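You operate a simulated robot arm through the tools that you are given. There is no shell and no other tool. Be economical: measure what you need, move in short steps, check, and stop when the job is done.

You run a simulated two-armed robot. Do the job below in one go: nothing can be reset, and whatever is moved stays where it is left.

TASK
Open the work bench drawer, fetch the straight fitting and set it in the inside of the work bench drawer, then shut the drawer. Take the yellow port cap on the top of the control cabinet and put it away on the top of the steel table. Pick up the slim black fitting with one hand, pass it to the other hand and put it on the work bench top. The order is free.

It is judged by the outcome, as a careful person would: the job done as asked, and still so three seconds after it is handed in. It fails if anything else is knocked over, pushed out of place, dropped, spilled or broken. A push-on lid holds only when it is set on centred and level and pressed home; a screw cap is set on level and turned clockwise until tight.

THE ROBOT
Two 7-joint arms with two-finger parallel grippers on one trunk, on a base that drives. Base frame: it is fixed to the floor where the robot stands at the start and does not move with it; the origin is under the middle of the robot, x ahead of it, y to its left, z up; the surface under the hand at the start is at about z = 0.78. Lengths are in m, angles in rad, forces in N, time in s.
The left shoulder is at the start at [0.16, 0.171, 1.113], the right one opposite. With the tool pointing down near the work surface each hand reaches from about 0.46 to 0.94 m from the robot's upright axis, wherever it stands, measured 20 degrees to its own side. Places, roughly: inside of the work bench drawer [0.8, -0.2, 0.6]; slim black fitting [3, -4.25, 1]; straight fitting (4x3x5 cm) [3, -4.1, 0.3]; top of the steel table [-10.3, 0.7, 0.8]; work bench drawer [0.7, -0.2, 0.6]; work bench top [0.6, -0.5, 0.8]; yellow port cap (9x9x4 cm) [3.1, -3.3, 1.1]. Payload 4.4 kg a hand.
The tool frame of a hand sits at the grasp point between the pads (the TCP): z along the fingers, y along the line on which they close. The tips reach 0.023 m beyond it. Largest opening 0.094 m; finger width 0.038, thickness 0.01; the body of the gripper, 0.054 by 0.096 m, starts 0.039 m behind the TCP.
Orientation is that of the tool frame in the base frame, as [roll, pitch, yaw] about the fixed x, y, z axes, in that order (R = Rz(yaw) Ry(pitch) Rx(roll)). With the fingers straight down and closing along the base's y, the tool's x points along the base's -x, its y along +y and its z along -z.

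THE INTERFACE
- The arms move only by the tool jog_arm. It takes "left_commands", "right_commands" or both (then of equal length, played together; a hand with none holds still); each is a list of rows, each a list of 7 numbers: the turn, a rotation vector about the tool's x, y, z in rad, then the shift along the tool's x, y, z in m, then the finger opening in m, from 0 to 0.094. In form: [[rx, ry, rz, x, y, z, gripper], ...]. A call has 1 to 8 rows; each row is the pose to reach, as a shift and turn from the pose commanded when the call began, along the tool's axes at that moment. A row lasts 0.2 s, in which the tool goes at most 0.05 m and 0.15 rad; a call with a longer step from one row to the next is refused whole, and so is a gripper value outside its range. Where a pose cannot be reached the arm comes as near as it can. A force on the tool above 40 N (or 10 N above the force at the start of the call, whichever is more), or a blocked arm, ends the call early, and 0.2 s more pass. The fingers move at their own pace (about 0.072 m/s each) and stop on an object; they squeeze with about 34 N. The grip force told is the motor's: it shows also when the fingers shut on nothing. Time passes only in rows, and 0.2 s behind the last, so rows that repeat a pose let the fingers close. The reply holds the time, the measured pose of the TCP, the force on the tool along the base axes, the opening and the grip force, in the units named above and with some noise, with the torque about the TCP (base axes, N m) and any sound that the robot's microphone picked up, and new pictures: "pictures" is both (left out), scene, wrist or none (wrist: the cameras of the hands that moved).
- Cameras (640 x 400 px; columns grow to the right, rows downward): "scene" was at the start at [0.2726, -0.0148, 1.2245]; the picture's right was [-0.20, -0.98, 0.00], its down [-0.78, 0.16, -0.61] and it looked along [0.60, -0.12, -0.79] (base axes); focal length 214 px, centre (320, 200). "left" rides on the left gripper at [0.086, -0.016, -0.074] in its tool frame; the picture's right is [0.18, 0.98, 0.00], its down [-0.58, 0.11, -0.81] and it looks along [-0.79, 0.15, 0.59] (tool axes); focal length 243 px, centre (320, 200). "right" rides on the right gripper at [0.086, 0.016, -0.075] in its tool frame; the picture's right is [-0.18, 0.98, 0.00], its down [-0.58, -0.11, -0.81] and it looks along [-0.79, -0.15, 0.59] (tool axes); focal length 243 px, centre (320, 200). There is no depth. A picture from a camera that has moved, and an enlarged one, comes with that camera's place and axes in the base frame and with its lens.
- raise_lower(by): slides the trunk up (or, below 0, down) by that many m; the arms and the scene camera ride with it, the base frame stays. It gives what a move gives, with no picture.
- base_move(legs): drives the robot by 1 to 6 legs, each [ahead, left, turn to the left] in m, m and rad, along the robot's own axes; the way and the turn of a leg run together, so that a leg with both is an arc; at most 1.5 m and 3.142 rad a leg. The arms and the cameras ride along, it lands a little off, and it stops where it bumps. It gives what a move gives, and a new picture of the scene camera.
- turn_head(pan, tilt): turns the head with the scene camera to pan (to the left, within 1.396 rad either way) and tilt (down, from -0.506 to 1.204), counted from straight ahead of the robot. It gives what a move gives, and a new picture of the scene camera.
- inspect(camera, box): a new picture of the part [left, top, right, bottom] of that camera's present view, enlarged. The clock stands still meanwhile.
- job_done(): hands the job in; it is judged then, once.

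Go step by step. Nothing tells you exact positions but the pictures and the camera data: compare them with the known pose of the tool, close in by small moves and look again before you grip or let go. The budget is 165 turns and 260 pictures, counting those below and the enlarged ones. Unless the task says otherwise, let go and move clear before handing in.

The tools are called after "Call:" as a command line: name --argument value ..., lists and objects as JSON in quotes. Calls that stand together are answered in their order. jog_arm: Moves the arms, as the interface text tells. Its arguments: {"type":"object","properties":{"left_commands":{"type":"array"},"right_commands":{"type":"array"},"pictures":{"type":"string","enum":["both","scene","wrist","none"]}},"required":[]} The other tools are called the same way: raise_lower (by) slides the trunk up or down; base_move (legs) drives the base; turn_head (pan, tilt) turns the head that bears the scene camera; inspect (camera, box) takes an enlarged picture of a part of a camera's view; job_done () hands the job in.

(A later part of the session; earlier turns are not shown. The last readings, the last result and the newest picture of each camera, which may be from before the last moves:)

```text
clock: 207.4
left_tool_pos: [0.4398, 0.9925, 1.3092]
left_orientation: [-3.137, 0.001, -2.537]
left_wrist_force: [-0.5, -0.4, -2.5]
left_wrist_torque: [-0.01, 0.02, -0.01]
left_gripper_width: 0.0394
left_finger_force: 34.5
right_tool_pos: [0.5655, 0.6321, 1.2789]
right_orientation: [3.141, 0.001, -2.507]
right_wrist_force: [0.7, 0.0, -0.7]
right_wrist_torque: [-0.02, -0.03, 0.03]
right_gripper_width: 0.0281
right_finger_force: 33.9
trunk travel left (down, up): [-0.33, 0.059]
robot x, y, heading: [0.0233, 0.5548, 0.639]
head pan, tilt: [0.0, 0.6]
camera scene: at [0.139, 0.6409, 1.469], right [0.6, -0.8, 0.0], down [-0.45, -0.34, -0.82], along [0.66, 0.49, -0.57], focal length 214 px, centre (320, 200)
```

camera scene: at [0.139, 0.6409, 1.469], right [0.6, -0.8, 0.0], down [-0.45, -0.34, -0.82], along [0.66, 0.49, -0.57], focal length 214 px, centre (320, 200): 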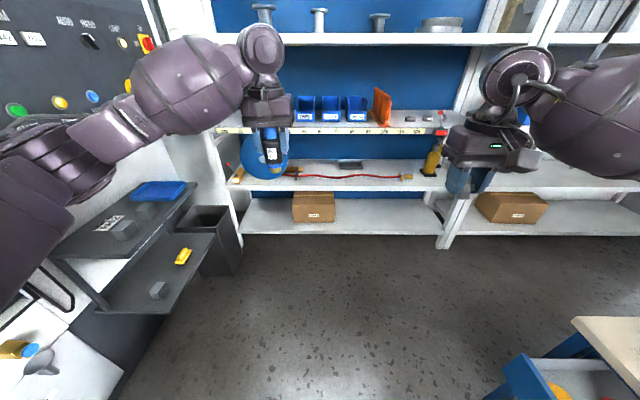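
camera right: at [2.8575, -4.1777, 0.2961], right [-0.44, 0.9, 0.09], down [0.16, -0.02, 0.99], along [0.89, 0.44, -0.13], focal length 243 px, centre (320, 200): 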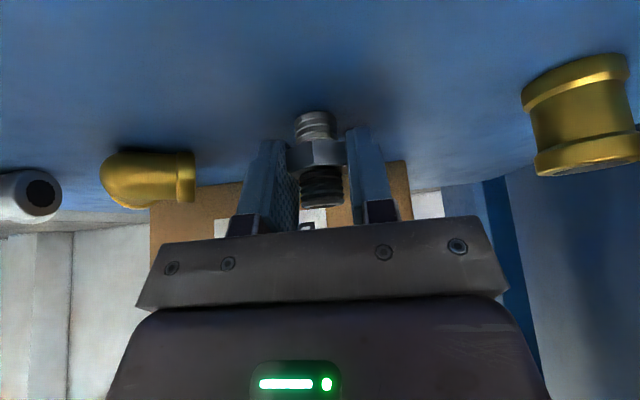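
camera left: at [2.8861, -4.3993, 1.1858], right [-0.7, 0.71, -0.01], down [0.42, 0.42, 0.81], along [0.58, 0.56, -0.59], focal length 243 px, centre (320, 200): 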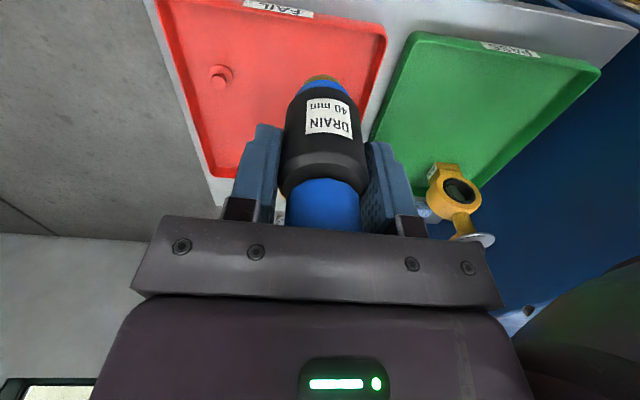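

I turn right to face the drawer.

Call:
base_move --legs '[[0, 0, -1.6], [0, 0.1, 0]]'

Call:
turn_head --pan 0.0 --tilt 0.8

```text
clock: 212.9
left_tool_pos: [0.5244, 0.174, 1.3095]
left_orientation: [-3.136, 0.003, 2.138]
left_wrist_force: [0.0, 0.1, -2.8]
left_wrist_torque: [-0.02, 0.02, 0.04]
left_gripper_width: 0.0394
left_finger_force: 34.0
right_tool_pos: [0.1592, 0.0614, 1.2792]
right_orientation: [-3.141, 0.002, 2.17]
right_wrist_force: [-0.3, -1.1, -1.3]
right_wrist_torque: [-0.01, 0.01, 0.05]
right_gripper_width: 0.0282
right_finger_force: 33.8
trunk travel left (down, up): [-0.33, 0.059]
robot x, y, heading: [0.1015, 0.6096, -0.971]
head pan, tilt: [0.0, 0.6]
camera scene: at [0.1862, 0.4881, 1.4691], right [-0.82, -0.57, 0.0], down [-0.32, 0.47, -0.82], along [0.47, -0.68, -0.57], focal length 214 px, centre (320, 200)
```

scene: 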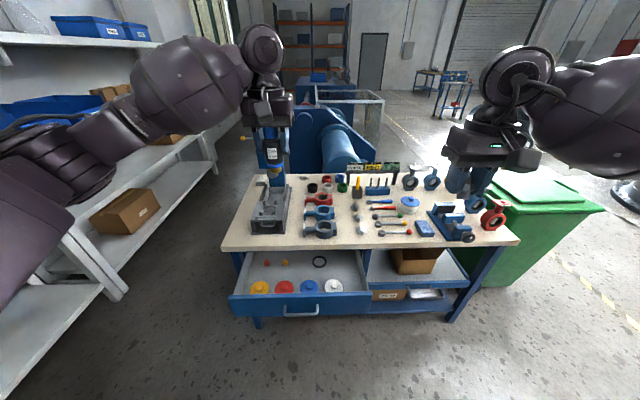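

```text
clock: 213.6
left_tool_pos: [0.5255, 0.1723, 1.3101]
left_orientation: [-3.136, 0.004, 2.138]
left_wrist_force: [-0.7, 0.4, -3.1]
left_wrist_torque: [-0.04, 0.0, 0.0]
left_gripper_width: 0.0393
left_finger_force: 33.7
right_tool_pos: [0.159, 0.0608, 1.2791]
right_orientation: [3.141, 0.002, 2.169]
right_wrist_force: [-0.6, 0.6, -0.9]
right_wrist_torque: [0.0, 0.03, 0.0]
right_gripper_width: 0.0284
right_finger_force: 34.2
trunk travel left (down, up): [-0.33, 0.059]
robot x, y, heading: [0.1018, 0.6066, -0.963]
head pan, tilt: [0.0, 0.799]
camera scene: at [0.1813, 0.494, 1.4522], right [-0.82, -0.57, 0.0], down [-0.41, 0.59, -0.7], along [0.39, -0.57, -0.72], focal length 214 px, centre (320, 200)
```

scene: 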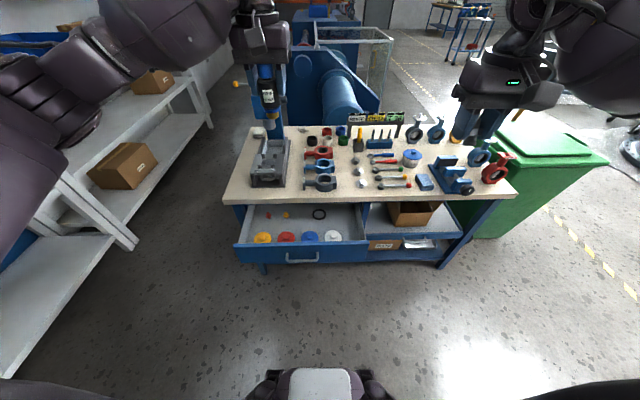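

I'm square to the open drawer. The free spot is at the right rear of the opening. I lower the trunk and bring the right hand, tilted forward as when it gripped, above the drawer opening.

Call:
raise_lower --by -0.2

Call:
jog_arm --right_commands '[[0, -0.063, 0, -0.03, 0.015, 0.03, 0.0], [0, -0.127, 0, -0.06, 0.03, 0.06, 0.0], [0, -0.19, 0, -0.09, 0.045, 0.09, 0.0], [0, -0.253, 0, -0.12, 0.06, 0.12, 0.0], [0, -0.317, 0, -0.145, 0.075, 0.15, 0.0], [0, -0.38, 0, -0.175, 0.09, 0.18, 0.0], [0, -0.444, 0, -0.2, 0.105, 0.21, 0.0], [0, -0.507, 0, -0.23, 0.12, 0.24, 0.0]]' --pictures "both"

```text
clock: 215.8
left_tool_pos: [0.5247, 0.1749, 1.1109]
left_orientation: [-3.137, 0.005, 2.136]
left_wrist_force: [0.8, -0.4, -2.5]
left_wrist_torque: [-0.03, 0.04, 0.01]
left_gripper_width: 0.0392
left_finger_force: 33.7
right_tool_pos: [0.1597, 0.0621, 1.0807]
right_orientation: [3.141, 0.006, 2.168]
right_wrist_force: [0.4, 1.1, -1.0]
right_wrist_torque: [0.02, -0.03, 0.0]
right_gripper_width: 0.0282
right_finger_force: 33.7
trunk travel left (down, up): [-0.13, 0.259]
robot x, y, heading: [0.1039, 0.6089, -0.967]
head pan, tilt: [0.0, 0.799]
```

```text
clock: 217.6
left_tool_pos: [0.5248, 0.1738, 1.1082]
left_orientation: [-3.136, 0.002, 2.138]
left_wrist_force: [0.2, -0.7, -3.0]
left_wrist_torque: [-0.01, -0.03, -0.03]
left_gripper_width: 0.0393
left_finger_force: 34.1
right_tool_pos: [0.3899, -0.0624, 0.8377]
right_orientation: [-3.14, 0.509, 2.169]
right_wrist_force: [0.4, 0.6, -2.6]
right_wrist_torque: [-0.03, 0.04, 0.02]
right_gripper_width: 0.0279
right_finger_force: 34.2
trunk travel left (down, up): [-0.13, 0.259]
robot x, y, heading: [0.0995, 0.6135, -0.967]
head pan, tilt: [0.0, 0.799]
camera scene: at [0.2619, 0.3775, 1.2332], right [-0.82, -0.57, 0.0], down [-0.41, 0.59, -0.7], along [0.39, -0.57, -0.72], focal length 214 px, centre (320, 200)
camera right: at [0.3398, 0.0382, 0.8612], right [0.9, 0.42, 0.09], down [-0.02, -0.16, 0.99], along [0.43, -0.89, -0.13], focal length 243 px, centre (320, 200)
```

scene: 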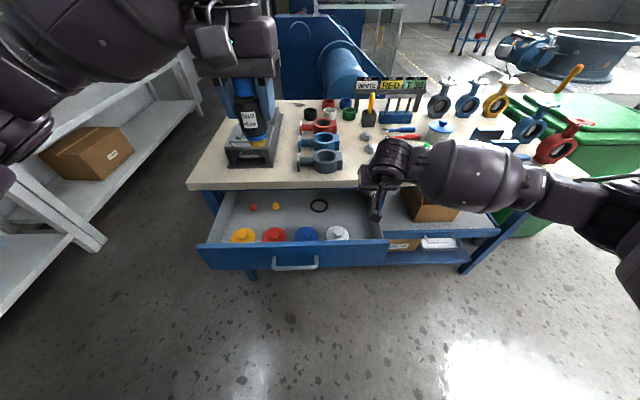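
right: 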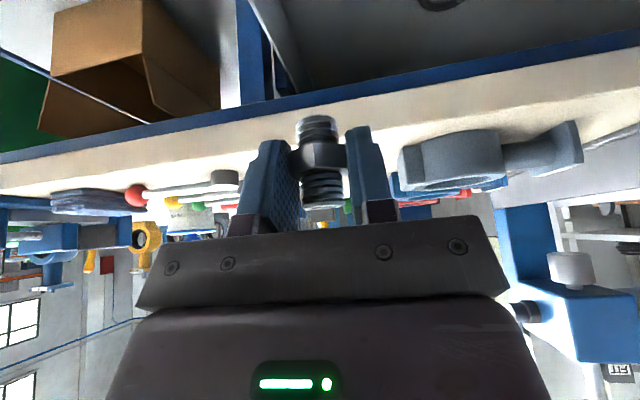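

The forward-tilted hand with its camera is too long for the 13 cm opening. I raise it and swing it 90 degrees about the vertical, so the hand lies along the drawer's width while the fitting stays upright.

Call:
jog_arm --right_commands '[[0.0695, 0, 0.1246, -0.012, 0, -0.021, 0.0], [0.139, 0, 0.249, -0.024, 0, -0.042, 0.0], [0.2085, 0, 0.374, -0.036, 0, -0.063, 0.0], [0.278, 0, 0.498, -0.048, 0, -0.084, 0.0], [0.3475, 0, 0.623, -0.058, 0, -0.105, 0.0], [0.417, 0, 0.748, -0.058, 0, -0.105, 0.0], [0.4865, 0, 0.872, -0.058, 0, -0.105, 0.0], [0.556, 0, 0.997, -0.058, 0, -0.105, 0.0]]' --pictures "none"

Call:
jog_arm --right_commands '[[0.07, 0, 0.125, 0, 0, 0, 0.0], [0.14, 0, 0.25, 0, 0, 0, 0.0], [0.209, 0, 0.374, 0, 0, 0, 0.0]]' --pictures "both"

```text
clock: 219.4
left_tool_pos: [0.5251, 0.174, 1.1098]
left_orientation: [-3.136, 0.003, 2.138]
left_wrist_force: [0.3, 0.1, -3.6]
left_wrist_torque: [-0.02, 0.0, 0.02]
left_gripper_width: 0.0393
left_finger_force: 34.5
right_tool_pos: [0.3893, -0.0621, 0.9596]
right_orientation: [-3.141, 0.508, 1.023]
right_wrist_force: [-0.9, 0.0, -1.3]
right_wrist_torque: [0.02, -0.01, -0.03]
right_gripper_width: 0.0284
right_finger_force: 34.6
trunk travel left (down, up): [-0.13, 0.259]
robot x, y, heading: [0.1002, 0.6084, -0.972]
head pan, tilt: [0.0, 0.799]
```

```text
clock: 220.2
left_tool_pos: [0.5245, 0.1739, 1.1096]
left_orientation: [-3.136, 0.003, 2.139]
left_wrist_force: [0.8, -0.7, -2.3]
left_wrist_torque: [0.0, -0.02, 0.02]
left_gripper_width: 0.0394
left_finger_force: 34.0
right_tool_pos: [0.3881, -0.0615, 0.9581]
right_orientation: [3.141, 0.51, 0.596]
right_wrist_force: [0.0, 0.0, -1.4]
right_wrist_torque: [0.0, 0.01, 0.0]
right_gripper_width: 0.0281
right_finger_force: 33.5
trunk travel left (down, up): [-0.13, 0.259]
robot x, y, heading: [0.1023, 0.6102, -0.964]
head pan, tilt: [0.0, 0.799]
camera scene: at [0.2612, 0.3781, 1.2336], right [-0.82, -0.57, 0.0], down [-0.41, 0.59, -0.7], along [0.39, -0.57, -0.72], focal length 214 px, centre (320, 200)
camera right: at [0.4894, -0.0128, 0.9821], right [0.42, -0.9, 0.09], down [-0.16, 0.03, 0.99], along [-0.89, -0.43, -0.13], focal length 243 px, centre (320, 200)
```

scene: 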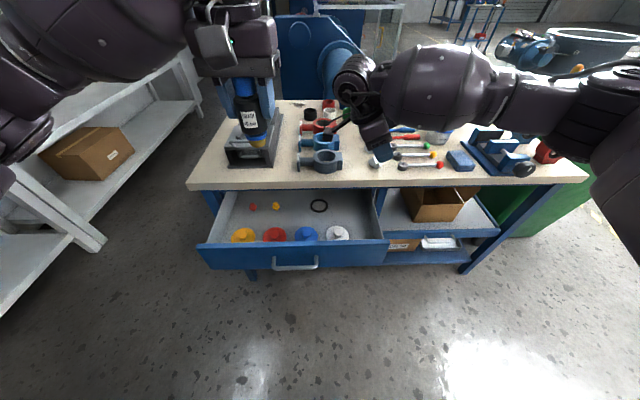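
right: 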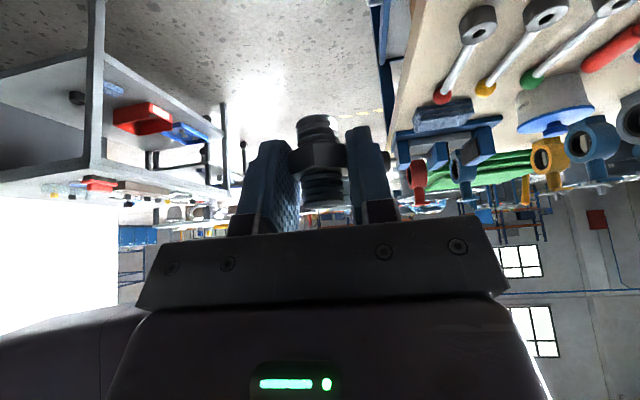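

The hand is now crosswise. I descend into the opening (ahead 0.69, left -0.145 in robot terms), stopping above the floor for a look.

Call:
jog_arm --right_commands '[[0, 0, 0, 0.02, -0.013, 0.036, 0.0], [0, 0, 0, 0.041, -0.025, 0.073, 0.0], [0, 0, 0, 0.062, -0.025, 0.11, 0.0], [0, 0, 0, 0.083, -0.025, 0.148, 0.0], [0, 0, 0, 0.104, -0.025, 0.186, 0.0], [0, 0, 0, 0.126, -0.025, 0.225, 0.0]]' --pictures "both"

```text
clock: 221.6
left_tool_pos: [0.526, 0.1729, 1.1079]
left_orientation: [-3.136, 0.002, 2.138]
left_wrist_force: [0.4, -0.7, -3.1]
left_wrist_torque: [0.0, -0.03, 0.01]
left_gripper_width: 0.0394
left_finger_force: 33.8
right_tool_pos: [0.3755, -0.0406, 0.7008]
right_orientation: [-3.139, 0.508, 0.601]
right_wrist_force: [0.5, 0.6, -1.3]
right_wrist_torque: [0.01, 0.04, 0.01]
right_gripper_width: 0.028
right_finger_force: 33.8
trunk travel left (down, up): [-0.13, 0.259]
robot x, y, heading: [0.1031, 0.6073, -0.965]
head pan, tilt: [0.0, 0.799]
camera scene: at [0.2616, 0.3774, 1.2333], right [-0.82, -0.57, 0.0], down [-0.41, 0.59, -0.7], along [0.39, -0.57, -0.72], focal length 214 px, centre (320, 200)
camera right: at [0.4773, 0.0091, 0.7234], right [0.42, -0.9, 0.09], down [-0.16, 0.02, 0.99], along [-0.89, -0.43, -0.13], focal length 243 px, centre (320, 200)
```

scene: 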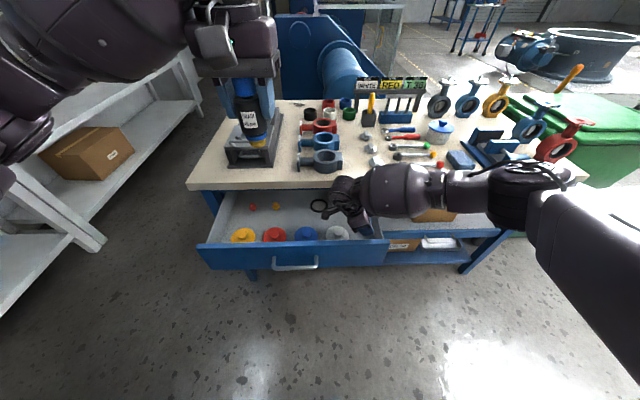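
right: 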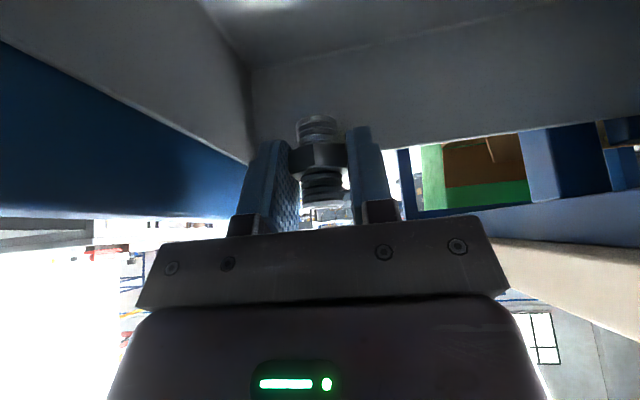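

The hand is well inside the opening; the drawer floor should be at z about 0.605. I lower slowly until contact.

Call:
jog_arm --right_commands '[[0, 0, 0, 0.01, 0, 0.0175, 0.0], [0, 0, 0, 0.0195, 0, 0.035, 0.0], [0, 0, 0, 0.025, 0, 0.045, 0.0], [0, 0, 0, 0.028, 0, 0.05, 0.0], [0, 0, 0, 0.0295, 0, 0.053, 0.0]]' --pictures "both"

```text
clock: 222.8
left_tool_pos: [0.5254, 0.1727, 1.1096]
left_orientation: [-3.136, 0.004, 2.14]
left_wrist_force: [-0.5, 0.9, -3.5]
left_wrist_torque: [-0.03, 0.02, -0.01]
left_gripper_width: 0.0393
left_finger_force: 33.6
right_tool_pos: [0.375, -0.041, 0.6414]
right_orientation: [3.141, 0.51, 0.599]
right_wrist_force: [-0.8, 0.6, -1.0]
right_wrist_torque: [-0.07, 0.02, 0.01]
right_gripper_width: 0.0282
right_finger_force: 33.6
trunk travel left (down, up): [-0.13, 0.259]
robot x, y, heading: [0.1003, 0.6094, -0.967]
head pan, tilt: [0.0, 0.799]
camera scene: at [0.2611, 0.3781, 1.2336], right [-0.82, -0.57, 0.0], down [-0.41, 0.59, -0.7], along [0.39, -0.57, -0.72], focal length 214 px, centre (320, 200)
camera right: at [0.4756, 0.0085, 0.6634], right [0.42, -0.9, 0.09], down [-0.16, 0.03, 0.99], along [-0.89, -0.43, -0.13], focal length 243 px, centre (320, 200)
```

scene: 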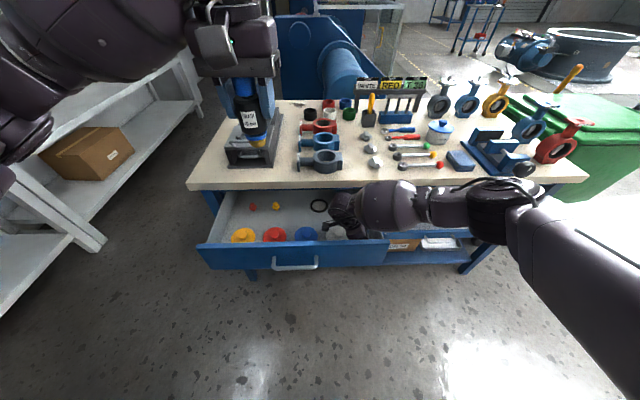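
right: 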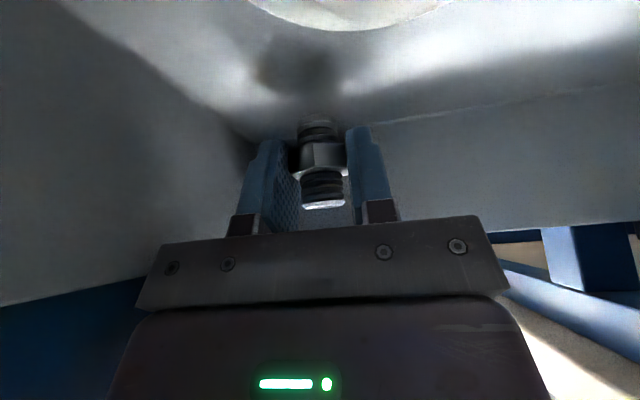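

No contact yet; I continue down in 4 mm steps.

Call:
jog_arm --right_commands '[[0, 0, 0, 0.002, 0, 0.0035, 0.0], [0, 0, 0, 0.004, 0, 0.007, 0.0], [0, 0, 0, 0.006, 0, 0.0105, 0.0], [0, 0, 0, 0.008, 0, 0.014, 0.0], [0, 0, 0, 0.01, 0, 0.0175, 0.0]]' --pictures "wrist"

```text
clock: 224.0
left_tool_pos: [0.5231, 0.1764, 1.1138]
left_orientation: [-3.136, 0.008, 2.14]
left_wrist_force: [0.6, -0.7, -3.5]
left_wrist_torque: [0.01, 0.02, -0.01]
left_gripper_width: 0.0391
left_finger_force: 34.0
right_tool_pos: [0.3759, -0.0413, 0.627]
right_orientation: [3.132, 0.51, 0.593]
right_wrist_force: [-1.3, -0.4, 26.8]
right_wrist_torque: [-0.08, 0.3, -0.01]
right_gripper_width: 0.0279
right_finger_force: 34.1
trunk travel left (down, up): [-0.13, 0.259]
robot x, y, heading: [0.1039, 0.607, -0.968]
head pan, tilt: [0.0, 0.799]
camera right: at [0.4769, 0.0072, 0.6499], right [0.42, -0.9, 0.1], down [-0.16, 0.03, 0.99], along [-0.89, -0.43, -0.13], focal length 243 px, centre (320, 200)
```

right: 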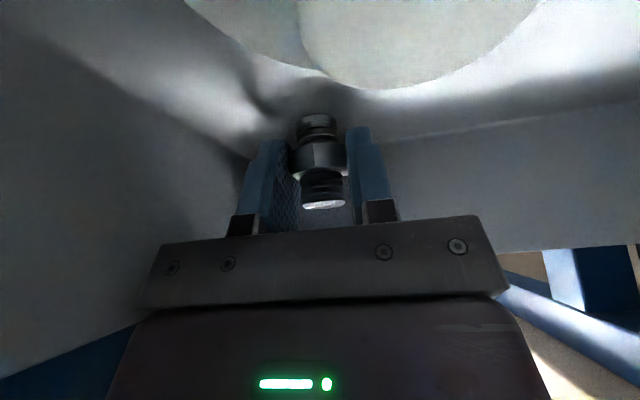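

Contact (27 N) at z 0.627: the nipple stands on the drawer floor. I ease 1 mm up and open the fingers slightly.

Call:
jog_arm --right_commands '[[0, 0, 0, -0.001, 0, -0.001, 0.028], [0, 0, 0, -0.001, 0, -0.001, 0.036], [0, 0, 0, -0.001, 0, -0.001, 0.046], [0, 0, 0, -0.001, 0, -0.001, 0.05], [0, 0, 0, -0.001, 0, -0.001, 0.05]]' --pictures "wrist"

```text
clock: 225.2
left_tool_pos: [0.5241, 0.1754, 1.1113]
left_orientation: [-3.136, 0.005, 2.139]
left_wrist_force: [-0.2, 0.1, -2.6]
left_wrist_torque: [0.02, 0.0, 0.03]
left_gripper_width: 0.0393
left_finger_force: 33.9
right_tool_pos: [0.3735, -0.0403, 0.6237]
right_orientation: [3.141, 0.509, 0.6]
right_wrist_force: [2.0, -0.6, 16.7]
right_wrist_torque: [0.4, 0.14, 0.06]
right_gripper_width: 0.0494
right_finger_force: 0.0
trunk travel left (down, up): [-0.13, 0.259]
robot x, y, heading: [0.1047, 0.6093, -0.968]
head pan, tilt: [0.0, 0.799]
camera right: at [0.4754, 0.0087, 0.6462], right [0.42, -0.9, 0.09], down [-0.16, 0.03, 0.99], along [-0.89, -0.43, -0.13], focal length 243 px, centre (320, 200)
```

right: 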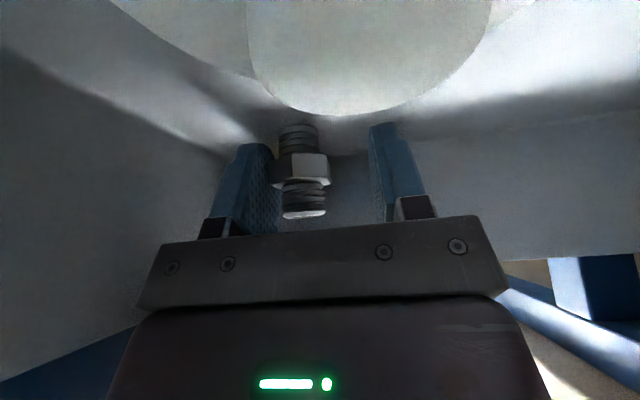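

The fitting stands upright in the drawer, free of the fingers. I lift the hand straight up and out.

Call:
jog_arm --right_commands '[[0, 0, 0, -0.005, -0.005, -0.009, 0.05], [0, 0, 0, -0.015, -0.005, -0.026, 0.05], [0, 0, 0, -0.034, -0.005, -0.061, 0.05], [0, 0, 0, -0.054, -0.005, -0.096, 0.05], [0, 0, 0, -0.076, -0.005, -0.135, 0.05], [0, 0, 0, -0.098, -0.005, -0.175, 0.05], [0, 0, 0, -0.12, -0.005, -0.214, 0.05], [0, 0, 0, -0.144, -0.005, -0.257, 0.05]]' --pictures "both"

```text
clock: 227.0
left_tool_pos: [0.5245, 0.1759, 1.1119]
left_orientation: [-3.137, 0.005, 2.138]
left_wrist_force: [0.6, 0.7, -2.8]
left_wrist_torque: [-0.01, 0.01, 0.01]
left_gripper_width: 0.0391
left_finger_force: 34.3
right_tool_pos: [0.3703, -0.0343, 0.9174]
right_orientation: [3.138, 0.51, 0.598]
right_wrist_force: [-0.1, -0.4, -0.3]
right_wrist_torque: [-0.02, 0.01, 0.05]
right_gripper_width: 0.0499
right_finger_force: 0.0
trunk travel left (down, up): [-0.13, 0.259]
robot x, y, heading: [0.1039, 0.614, -0.966]
head pan, tilt: [0.0, 0.799]
camera scene: at [0.2605, 0.3793, 1.2342], right [-0.82, -0.57, 0.0], down [-0.41, 0.59, -0.7], along [0.39, -0.58, -0.72], focal length 214 px, centre (320, 200)
camera right: at [0.472, 0.0132, 0.9413], right [0.42, -0.9, 0.09], down [-0.16, 0.03, 0.99], along [-0.89, -0.43, -0.13], focal length 243 px, centre (320, 200)
```

scene: 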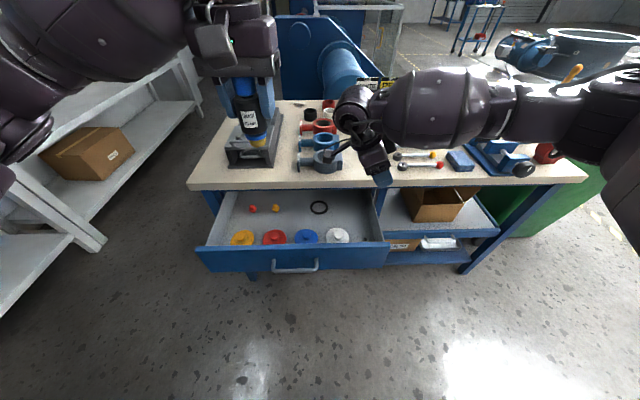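
right: 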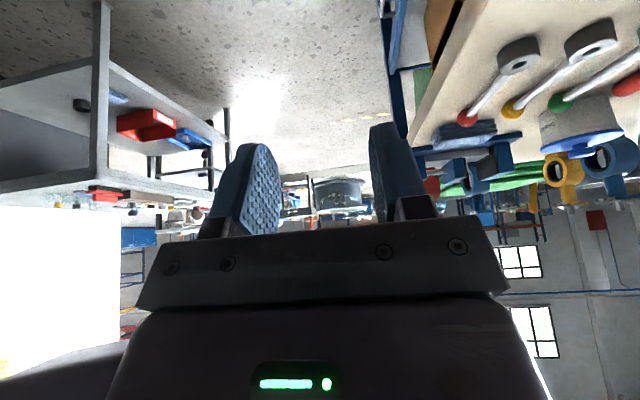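

Call:
inspect --camera "scene" --box '[300, 190, 400, 260]'

```text
5.71 times, centred on (350, 225) of scene
camera zoom: at [0.2605, 0.3793, 1.2342], right [-0.82, -0.57, 0.0], down [-0.41, 0.59, -0.7], along [0.39, -0.58, -0.72], focal length 1226 px, centre (149, 57)
```

zoom: 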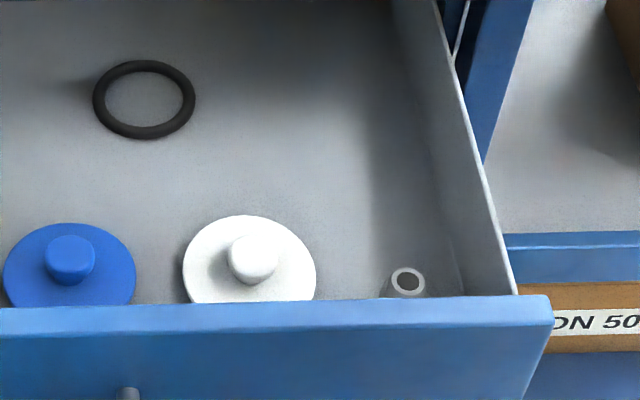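

The fitting stands upright beside the white cap. Next I shut the drawer: I swing the right hand back, tilted forward with closed fingers, to push on the handle bar.

Call:
jog_arm --right_commands '[[-0.0695, 0, -0.1246, 0, -0.02, 0, 0.03], [-0.139, 0, -0.249, 0, -0.04, 0, 0.0], [-0.2085, 0, -0.374, 0, -0.06, 0, 0.0], [-0.278, 0, -0.498, 0, -0.08, 0, 0.0], [-0.3475, 0, -0.623, 0, -0.1, 0, 0.0], [-0.417, 0, -0.748, 0, -0.12, 0, 0.0], [-0.4865, 0, -0.872, 0, -0.14, 0, 0.0], [-0.556, 0, -0.997, 0, -0.16, 0, 0.0]]' --pictures "none"

Call:
jog_arm --right_commands '[[-0.07, 0, -0.125, 0, 0, 0, 0.0], [-0.14, 0, -0.25, 0, 0, 0, 0.0], [-0.209, 0, -0.374, 0, 0, 0, 0.0]]' --pictures "scene"

```text
clock: 228.8
left_tool_pos: [0.5235, 0.1738, 1.1115]
left_orientation: [-3.137, 0.002, 2.137]
left_wrist_force: [0.0, 0.2, -3.1]
left_wrist_torque: [-0.05, -0.05, 0.02]
left_gripper_width: 0.0393
left_finger_force: 33.8
right_tool_pos: [0.2803, 0.0959, 0.9169]
right_orientation: [-3.141, 0.51, 1.742]
right_wrist_force: [-0.5, 1.1, -0.1]
right_wrist_torque: [-0.01, 0.0, 0.02]
right_gripper_width: 0.0
right_finger_force: 34.5
trunk travel left (down, up): [-0.13, 0.259]
robot x, y, heading: [0.1002, 0.6098, -0.967]
head pan, tilt: [0.0, 0.799]
```

```text
clock: 229.6
left_tool_pos: [0.5239, 0.1733, 1.1078]
left_orientation: [-3.138, 0.001, 2.139]
left_wrist_force: [-0.7, -0.6, -4.4]
left_wrist_torque: [0.03, 0.0, 0.01]
left_gripper_width: 0.0393
left_finger_force: 33.7
right_tool_pos: [0.2799, 0.0958, 0.915]
right_orientation: [-3.14, 0.506, 2.172]
right_wrist_force: [0.3, -0.2, -0.3]
right_wrist_torque: [0.04, -0.02, 0.0]
right_gripper_width: 0.0
right_finger_force: 33.9
trunk travel left (down, up): [-0.13, 0.259]
robot x, y, heading: [0.0974, 0.6117, -0.973]
head pan, tilt: [0.0, 0.799]
camera scene: at [0.261, 0.3771, 1.2328], right [-0.82, -0.57, 0.0], down [-0.41, 0.59, -0.7], along [0.39, -0.57, -0.72], focal length 214 px, centre (320, 200)
```

scene: 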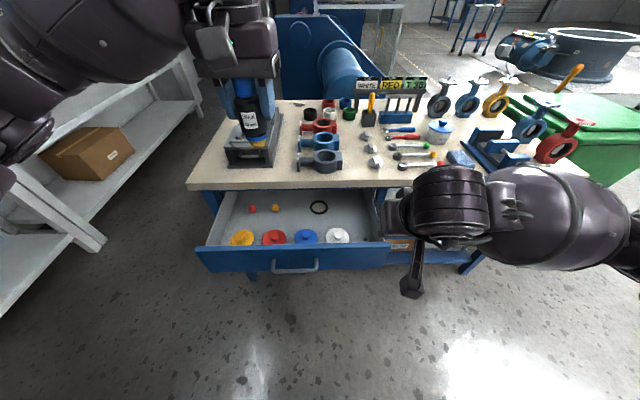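

Call:
base_move --legs '[[-0.1, 0, 0]]'

Call:
jog_arm --right_commands '[[0, -0.035, 0, 0.018, 0.026, 0.028, 0.0], [0, -0.07, 0, 0.037, 0.052, 0.056, 0.0], [0, -0.105, 0, 0.055, 0.079, 0.085, 0.0], [0, -0.14, 0, 0.074, 0.105, 0.113, 0.0], [0, -0.175, 0, 0.092, 0.131, 0.142, 0.0], [0, -0.21, 0, 0.11, 0.157, 0.17, 0.0], [0, -0.245, 0, 0.129, 0.184, 0.199, 0.0], [0, -0.28, 0, 0.142, 0.21, 0.215, 0.0]]' --pictures "both"

```text
clock: 230.8
left_tool_pos: [0.4692, 0.2545, 1.1098]
left_orientation: [-3.136, 0.003, 2.139]
left_wrist_force: [0.2, 1.0, -1.9]
left_wrist_torque: [0.01, -0.02, -0.01]
left_gripper_width: 0.0392
left_finger_force: 33.5
right_tool_pos: [0.2247, 0.1769, 0.9177]
right_orientation: [3.141, 0.511, 2.168]
right_wrist_force: [0.3, -0.3, -0.9]
right_wrist_torque: [-0.01, -0.09, 0.0]
right_gripper_width: 0.0001
right_finger_force: 34.0
trunk travel left (down, up): [-0.13, 0.259]
robot x, y, heading: [0.0458, 0.686, -0.967]
head pan, tilt: [0.0, 0.799]
camera scene: at [0.2049, 0.46, 1.2337], right [-0.82, -0.57, 0.0], down [-0.41, 0.59, -0.7], along [0.39, -0.58, -0.72], focal length 214 px, centre (320, 200)
```

scene: 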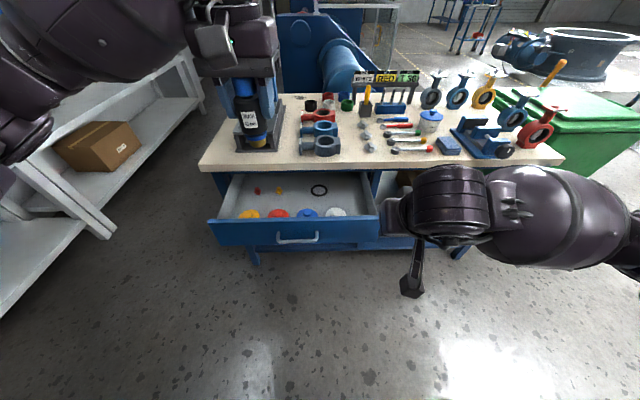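

```text
clock: 232.6
left_tool_pos: [0.4693, 0.2546, 1.1095]
left_orientation: [-3.137, 0.002, 2.137]
left_wrist_force: [-0.2, 0.6, -2.9]
left_wrist_torque: [0.02, 0.02, 0.0]
left_gripper_width: 0.0392
left_finger_force: 33.8
right_tool_pos: [0.3898, 0.3097, 0.6577]
right_orientation: [-3.142, 0.79, 2.166]
right_wrist_force: [0.3, -0.3, 0.0]
right_wrist_torque: [0.0, -0.02, 0.03]
right_gripper_width: 0.0002
right_finger_force: 34.2
trunk travel left (down, up): [-0.13, 0.259]
robot x, y, heading: [0.0471, 0.6914, -0.965]
head pan, tilt: [0.0, 0.799]
camera scene: at [0.2056, 0.4596, 1.2336], right [-0.82, -0.57, 0.0], down [-0.41, 0.59, -0.7], along [0.39, -0.57, -0.72], focal length 214 px, centre (320, 200)
camera right: at [0.3384, 0.4121, 0.649], right [0.89, 0.45, 0.13], down [-0.18, 0.07, 0.98], along [0.43, -0.89, 0.15], focal length 243 px, centre (320, 200)
```

scene: 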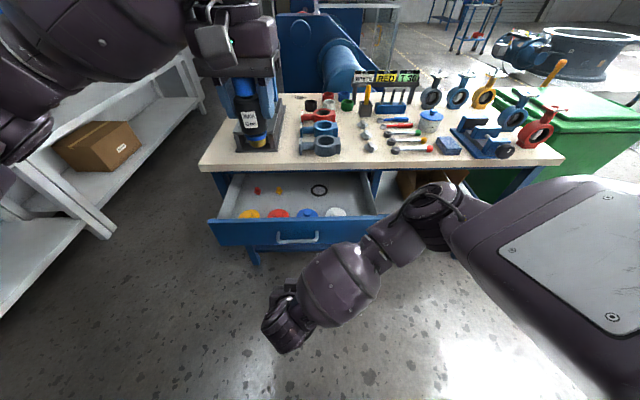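
right: 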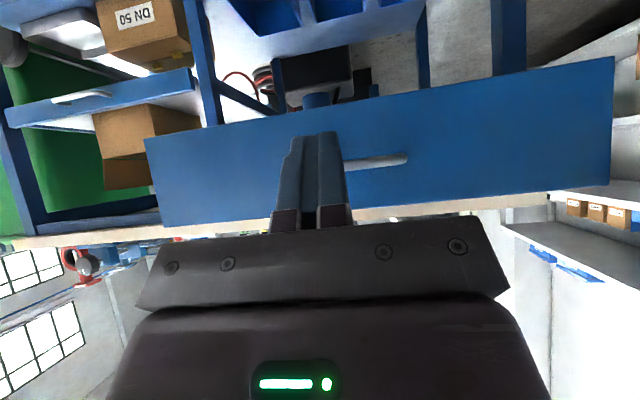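

The closed fingertips are level with the handle's middle. I push the drawer in.

Call:
jog_arm --right_commands '[[0, 0, 0, -0.032, 0, 0.032, 0.0], [0, 0, 0, -0.062, 0, 0.062, 0.0], [0, 0, 0, -0.09, 0, 0.09, 0.0], [0, 0, 0, -0.108, 0, 0.108, 0.0], [0, 0, 0, -0.126, 0, 0.126, 0.0], [0, 0, 0, -0.144, 0, 0.144, 0.0], [0, 0, 0, -0.162, 0, 0.162, 0.0], [0, 0, 0, -0.18, 0, 0.18, 0.0]]' --pictures "both"

```text
clock: 234.3
left_tool_pos: [0.4689, 0.2549, 1.111]
left_orientation: [-3.138, 0.001, 2.138]
left_wrist_force: [0.0, 0.9, -2.2]
left_wrist_torque: [0.02, 0.0, 0.02]
left_gripper_width: 0.0391
left_finger_force: 33.9
right_tool_pos: [0.5304, 0.1004, 0.661]
right_orientation: [3.141, 0.789, 2.168]
right_wrist_force: [0.2, -0.2, 0.5]
right_wrist_torque: [-0.01, 0.03, 0.03]
right_gripper_width: 0.0001
right_finger_force: 33.5
trunk travel left (down, up): [-0.13, 0.259]
robot x, y, heading: [0.0473, 0.6908, -0.974]
head pan, tilt: [0.0, 0.799]
camera scene: at [0.2054, 0.459, 1.2335], right [-0.82, -0.57, 0.0], down [-0.41, 0.59, -0.7], along [0.39, -0.57, -0.72], focal length 214 px, centre (320, 200)
camera right: at [0.4796, 0.2018, 0.6512], right [0.89, 0.44, 0.13], down [-0.18, 0.07, 0.98], along [0.43, -0.89, 0.14], focal length 243 px, centre (320, 200)
```

scene: 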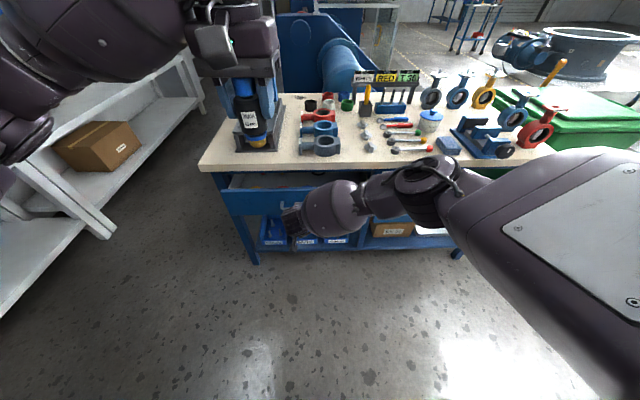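
right: 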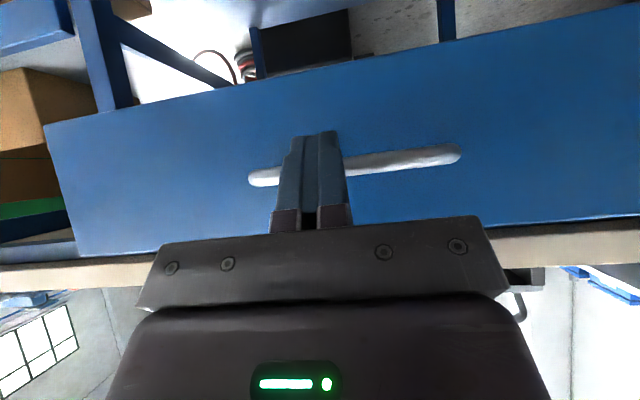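

It slides in easily. I continue until it stops.

Call:
jog_arm --right_commands '[[0, 0, 0, -0.012, 0, 0.012, 0.0], [0, 0, 0, -0.024, 0, 0.024, 0.0], [0, 0, 0, -0.036, 0, 0.036, 0.0], [0, 0, 0, -0.048, 0, 0.048, 0.0], [0, 0, 0, -0.06, 0, 0.06, 0.0], [0, 0, 0, -0.072, 0, 0.072, 0.0], [0, 0, 0, -0.083, 0, 0.083, 0.0], [0, 0, 0, -0.092, 0, 0.092, 0.0]]' --pictures "both"

```text
clock: 236.0
left_tool_pos: [0.4664, 0.2578, 1.1135]
left_orientation: [-3.139, 0.006, 2.137]
left_wrist_force: [-0.3, 0.5, -3.0]
left_wrist_torque: [0.01, -0.02, 0.0]
left_gripper_width: 0.0391
left_finger_force: 33.8
right_tool_pos: [0.5826, 0.0207, 0.6607]
right_orientation: [3.134, 0.783, 2.17]
right_wrist_force: [-13.4, 13.8, 14.0]
right_wrist_torque: [-0.31, -0.15, -0.02]
right_gripper_width: 0.0
right_finger_force: 34.3
right hand out of reach, approached as far as the arm can: row 6, 7, 8
trunk travel left (down, up): [-0.13, 0.259]
robot x, y, heading: [0.041, 0.6884, -0.967]
head pan, tilt: [0.0, 0.799]
stopped in row 8 (right hand): the force on the tool passed its limit at 45 N (the readings are from after the stop); the commanded pose is now the measured one
camera scene: at [0.2024, 0.4622, 1.2347], right [-0.82, -0.57, 0.0], down [-0.4, 0.59, -0.7], along [0.4, -0.58, -0.72], focal length 214 px, centre (320, 200)
camera right: at [0.5317, 0.1224, 0.6527], right [0.88, 0.45, 0.14], down [-0.18, 0.06, 0.98], along [0.44, -0.89, 0.14], focal length 243 px, centre (320, 200)
```

scene: 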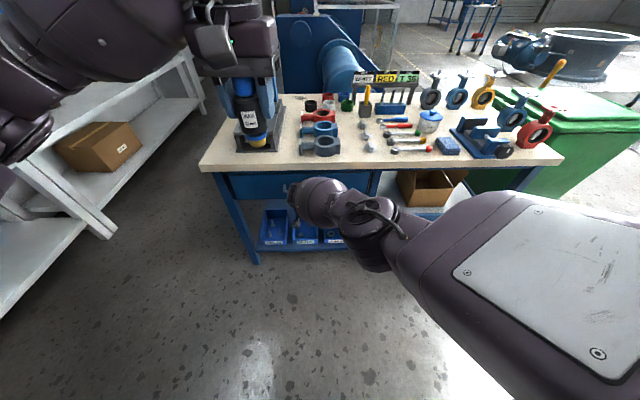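
right: 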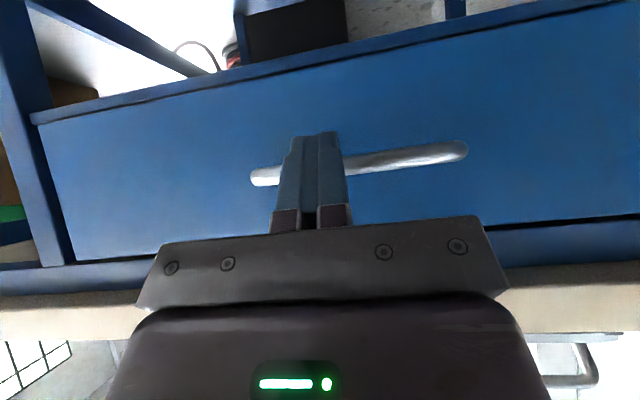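

The push met firm resistance, so the drawer appears shut. I retract the hand and inspect.

Call:
jog_arm --right_commands '[[0, 0, 0, 0.03, 0, -0.03, 0.0], [0, 0, 0, 0.06, 0, -0.06, 0.0], [0, 0, 0, 0.09, 0, -0.09, 0.0], [0, 0, 0, 0.12, -0.03, -0.12, 0.0], [0, 0, 0, 0.14, -0.06, -0.15, 0.0], [0, 0, 0, 0.14, -0.1, -0.175, 0.0]]' --pictures "none"

Call:
inspect --camera "scene" --box '[190, 130, 410, 260]'

Call:
inspect --camera "right" --box '[0, 0, 640, 400]'

```text
refused: row 4 steps farther than a row can; nothing moved
```

```text
2.91 times, centred on (300, 195) of scene
camera zoom: at [0.2024, 0.4622, 1.2347], right [-0.82, -0.57, 0.0], down [-0.4, 0.59, -0.7], along [0.4, -0.58, -0.72], focal length 624 px, centre (378, 214)
```

zoom: 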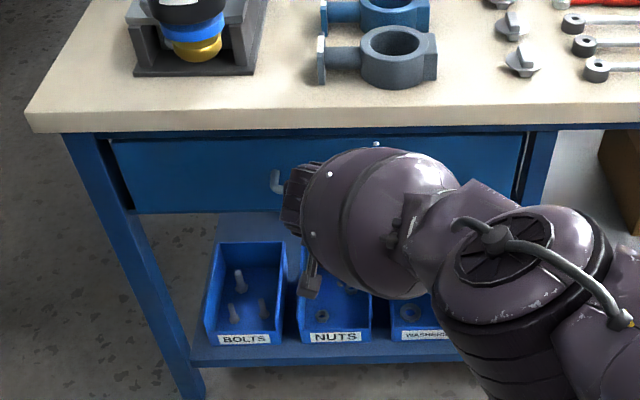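

```text
1.00 times, centred on (320, 200) of right (not enlarged: the box is as wide or as high as the picture)
camera zoom: at [0.5317, 0.1224, 0.6527], right [0.88, 0.45, 0.14], down [-0.18, 0.06, 0.98], along [0.44, -0.89, 0.14], focal length 243 px, centre (320, 200)
```

zoom: 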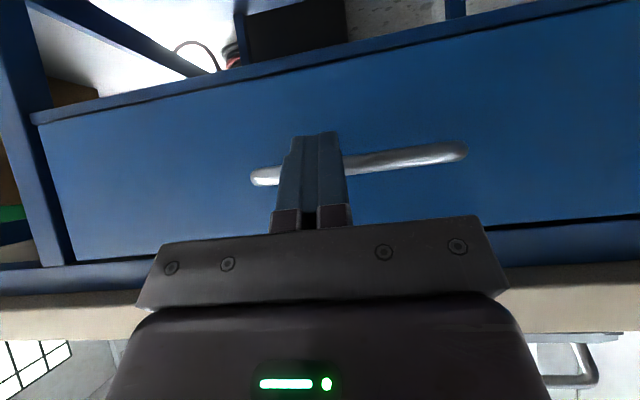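

It looks flush. I retract in smaller steps to see the whole front.

Call:
jog_arm --right_commands '[[0, 0, 0, 0.03, 0, -0.03, 0.0], [0, 0, 0, 0.06, 0, -0.06, 0.0], [0, 0, 0, 0.09, 0, -0.09, 0.0], [0, 0, 0, 0.11, -0.02, -0.115, 0.0], [0, 0, 0, 0.125, -0.05, -0.14, 0.0], [0, 0, 0, 0.135, -0.08, -0.165, 0.0], [0, 0, 0, 0.135, -0.12, -0.185, 0.0]]' --pictures "both"

Call:
inspect --camera "scene" --box '[190, 130, 410, 260]'

```text
clock: 237.6
left_tool_pos: [0.4678, 0.2571, 1.1116]
left_orientation: [-3.136, 0.004, 2.137]
left_wrist_force: [0.1, -0.4, -1.6]
left_wrist_torque: [-0.01, -0.04, 0.01]
left_gripper_width: 0.0392
left_finger_force: 33.6
right_tool_pos: [0.3576, 0.1363, 0.6956]
right_orientation: [3.131, 0.781, 2.17]
right_wrist_force: [0.2, 0.1, -0.6]
right_wrist_torque: [0.03, -0.02, 0.01]
right_gripper_width: 0.0003
right_finger_force: 34.2
trunk travel left (down, up): [-0.13, 0.259]
robot x, y, heading: [0.0459, 0.6921, -0.973]
head pan, tilt: [0.0, 0.799]
camera scene: at [0.2046, 0.4606, 1.234], right [-0.82, -0.57, 0.0], down [-0.41, 0.59, -0.7], along [0.4, -0.57, -0.72], focal length 214 px, centre (320, 200)
camera right: at [0.3049, 0.2384, 0.6866], right [0.88, 0.45, 0.14], down [-0.18, 0.06, 0.98], along [0.43, -0.89, 0.14], focal length 243 px, centre (320, 200)
```

scene: 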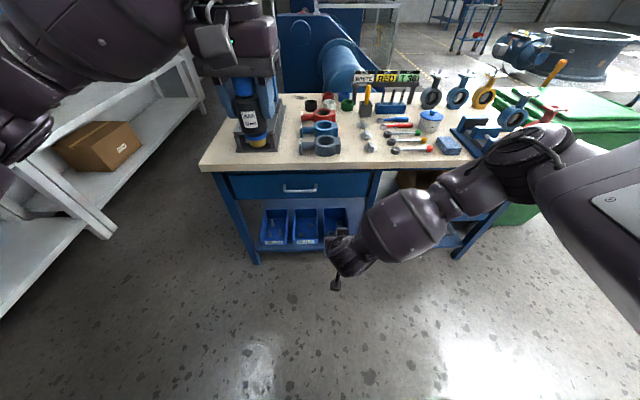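
right: 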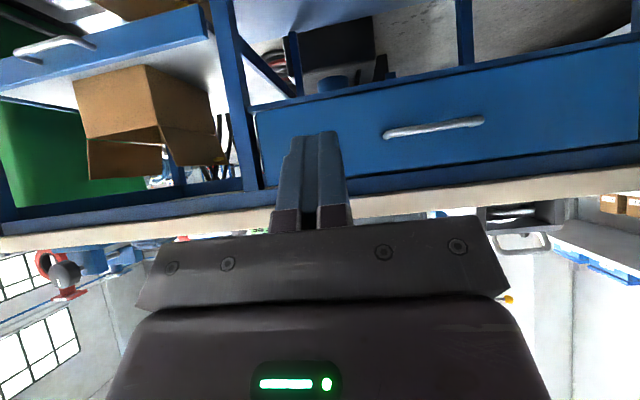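

```text
2.91 times, centred on (300, 195) of scene
camera zoom: at [0.2046, 0.4606, 1.234], right [-0.82, -0.57, 0.0], down [-0.41, 0.59, -0.7], along [0.4, -0.57, -0.72], focal length 624 px, centre (378, 214)
```

zoom: 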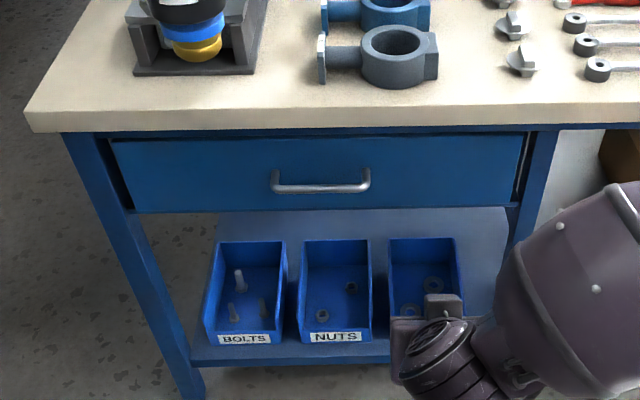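

There seems to be a sliver of the drawer's side still visible on the right. I zoom in to check whether it is fully shut.

Call:
inspect --camera "scene" --box '[350, 165, 390, 205]'

Call:
inspect --camera "right" --box '[230, 60, 640, 210]'

```text
10.00 times, centred on (370, 185) of scene
camera zoom: at [0.2046, 0.4606, 1.234], right [-0.82, -0.57, 0.0], down [-0.41, 0.59, -0.7], along [0.4, -0.57, -0.72], focal length 2145 px, centre (-180, 350)
```

zoom: 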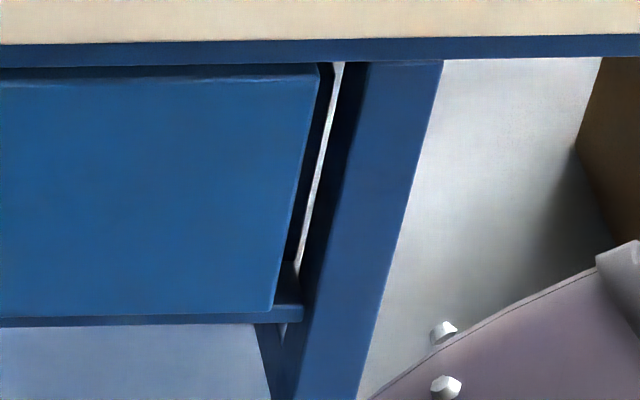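

```text
1.56 times, centred on (435, 135) of right
camera zoom: at [0.3049, 0.2384, 0.6866], right [0.88, 0.45, 0.14], down [-0.18, 0.06, 0.98], along [0.43, -0.89, 0.14], focal length 379 px, centre (140, 302)
```

zoom: 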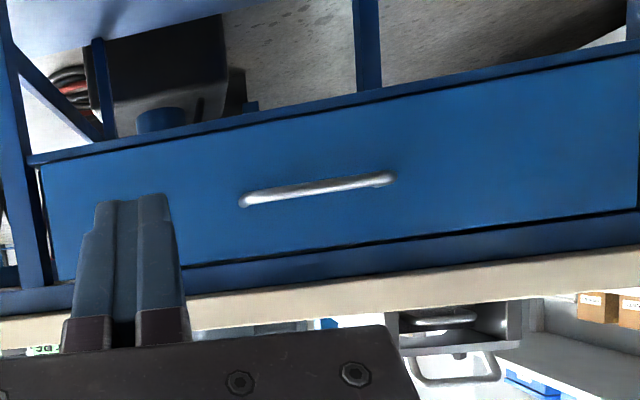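

The panel may still be about a centimetre proud. I move the base a bit closer and push on the handle again.

Call:
base_move --legs '[[0.08, 0, 0]]'

Call:
jog_arm --right_commands '[[0, 0, 0, 0.01, 0.035, 0.01, 0.0], [0, 0, 0, 0.02, 0.07, 0.02, 0.0], [0, 0, 0, 0.0, 0.1, 0.05, 0.0], [0, 0, 0, -0.025, 0.13, 0.08, 0.0], [0, 0, 0, -0.055, 0.14, 0.11, 0.0], [0, 0, 0, -0.075, 0.14, 0.13, 0.0]]' --pictures "none"

```text
clock: 238.6
left_tool_pos: [0.5138, 0.1896, 1.1107]
left_orientation: [-3.137, 0.005, 2.138]
left_wrist_force: [-0.1, -0.1, -2.7]
left_wrist_torque: [0.03, 0.02, 0.0]
left_gripper_width: 0.0393
left_finger_force: 34.5
right_tool_pos: [0.4019, 0.0706, 0.6929]
right_orientation: [3.133, 0.778, 2.173]
right_wrist_force: [-0.4, 0.4, -0.3]
right_wrist_torque: [0.01, -0.01, 0.02]
right_gripper_width: 0.0
right_finger_force: 33.8
trunk travel left (down, up): [-0.13, 0.259]
robot x, y, heading: [0.0934, 0.6239, -0.972]
head pan, tilt: [0.0, 0.799]
camera scene: at [0.2502, 0.3946, 1.2336], right [-0.82, -0.57, 0.0], down [-0.41, 0.59, -0.7], along [0.39, -0.57, -0.72], focal length 214 px, centre (320, 200)
```

scene: 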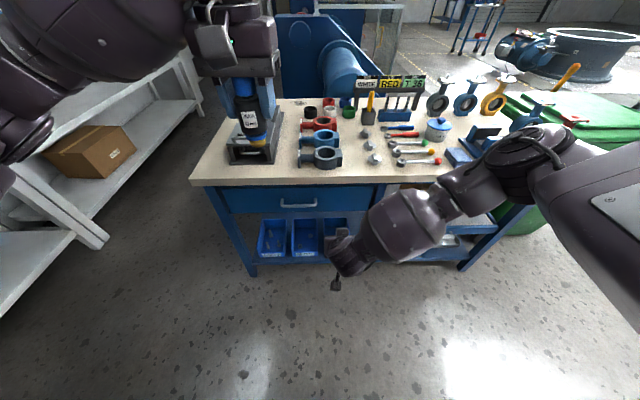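

```text
clock: 240.0
left_tool_pos: [0.5134, 0.1908, 1.1095]
left_orientation: [-3.136, 0.002, 2.138]
left_wrist_force: [-0.4, -0.4, -1.4]
left_wrist_torque: [0.0, -0.02, -0.06]
left_gripper_width: 0.0392
left_finger_force: 34.0
right_tool_pos: [0.6008, 0.0336, 0.6553]
right_orientation: [3.131, 0.777, 2.172]
right_wrist_force: [-0.2, 2.2, -0.1]
right_wrist_torque: [0.01, 0.06, -0.01]
right_gripper_width: 0.0
right_finger_force: 33.8
trunk travel left (down, up): [-0.13, 0.259]
robot x, y, heading: [0.0886, 0.6283, -0.971]
head pan, tilt: [0.0, 0.799]
```

Call:
jog_arm --right_commands '[[0, 0, 0, -0.004, 0, 0.004, 0.0], [0, 0, 0, -0.008, 0, 0.008, 0.0], [0, 0, 0, -0.012, 0, 0.012, 0.0], [0, 0, 0, -0.016, 0, 0.016, 0.0], [0, 0, 0, -0.02, 0, 0.02, 0.0], [0, 0, 0, -0.024, 0, 0.024, 0.0], [0, 0, 0, -0.028, 0, 0.028, 0.0]]' --pictures "wrist"

```text
clock: 240.8
left_tool_pos: [0.514, 0.1923, 1.1096]
left_orientation: [-3.139, 0.002, 2.137]
left_wrist_force: [0.2, 0.1, -2.3]
left_wrist_torque: [0.02, 0.0, 0.02]
left_gripper_width: 0.0394
left_finger_force: 34.0
right_tool_pos: [0.6051, 0.0271, 0.6487]
right_orientation: [3.133, 0.766, 2.174]
right_wrist_force: [-5.2, 4.7, -5.4]
right_wrist_torque: [0.1, 0.08, -0.05]
right_gripper_width: 0.0001
right_finger_force: 33.7
trunk travel left (down, up): [-0.13, 0.259]
robot x, y, heading: [0.0908, 0.6267, -0.973]
head pan, tilt: [0.0, 0.799]
stopped in row 3 (right hand): the force on the tool passed its limit at 54 N (the readings are from after the stop); the commanded pose is now the measured one
camera right: at [0.5525, 0.1305, 0.6424], right [0.88, 0.46, 0.13], down [-0.18, 0.05, 0.98], along [0.44, -0.89, 0.12], focal length 243 px, centre (320, 200)
```

right: 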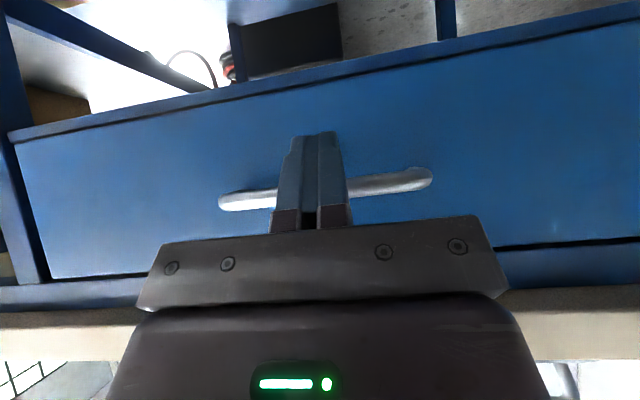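

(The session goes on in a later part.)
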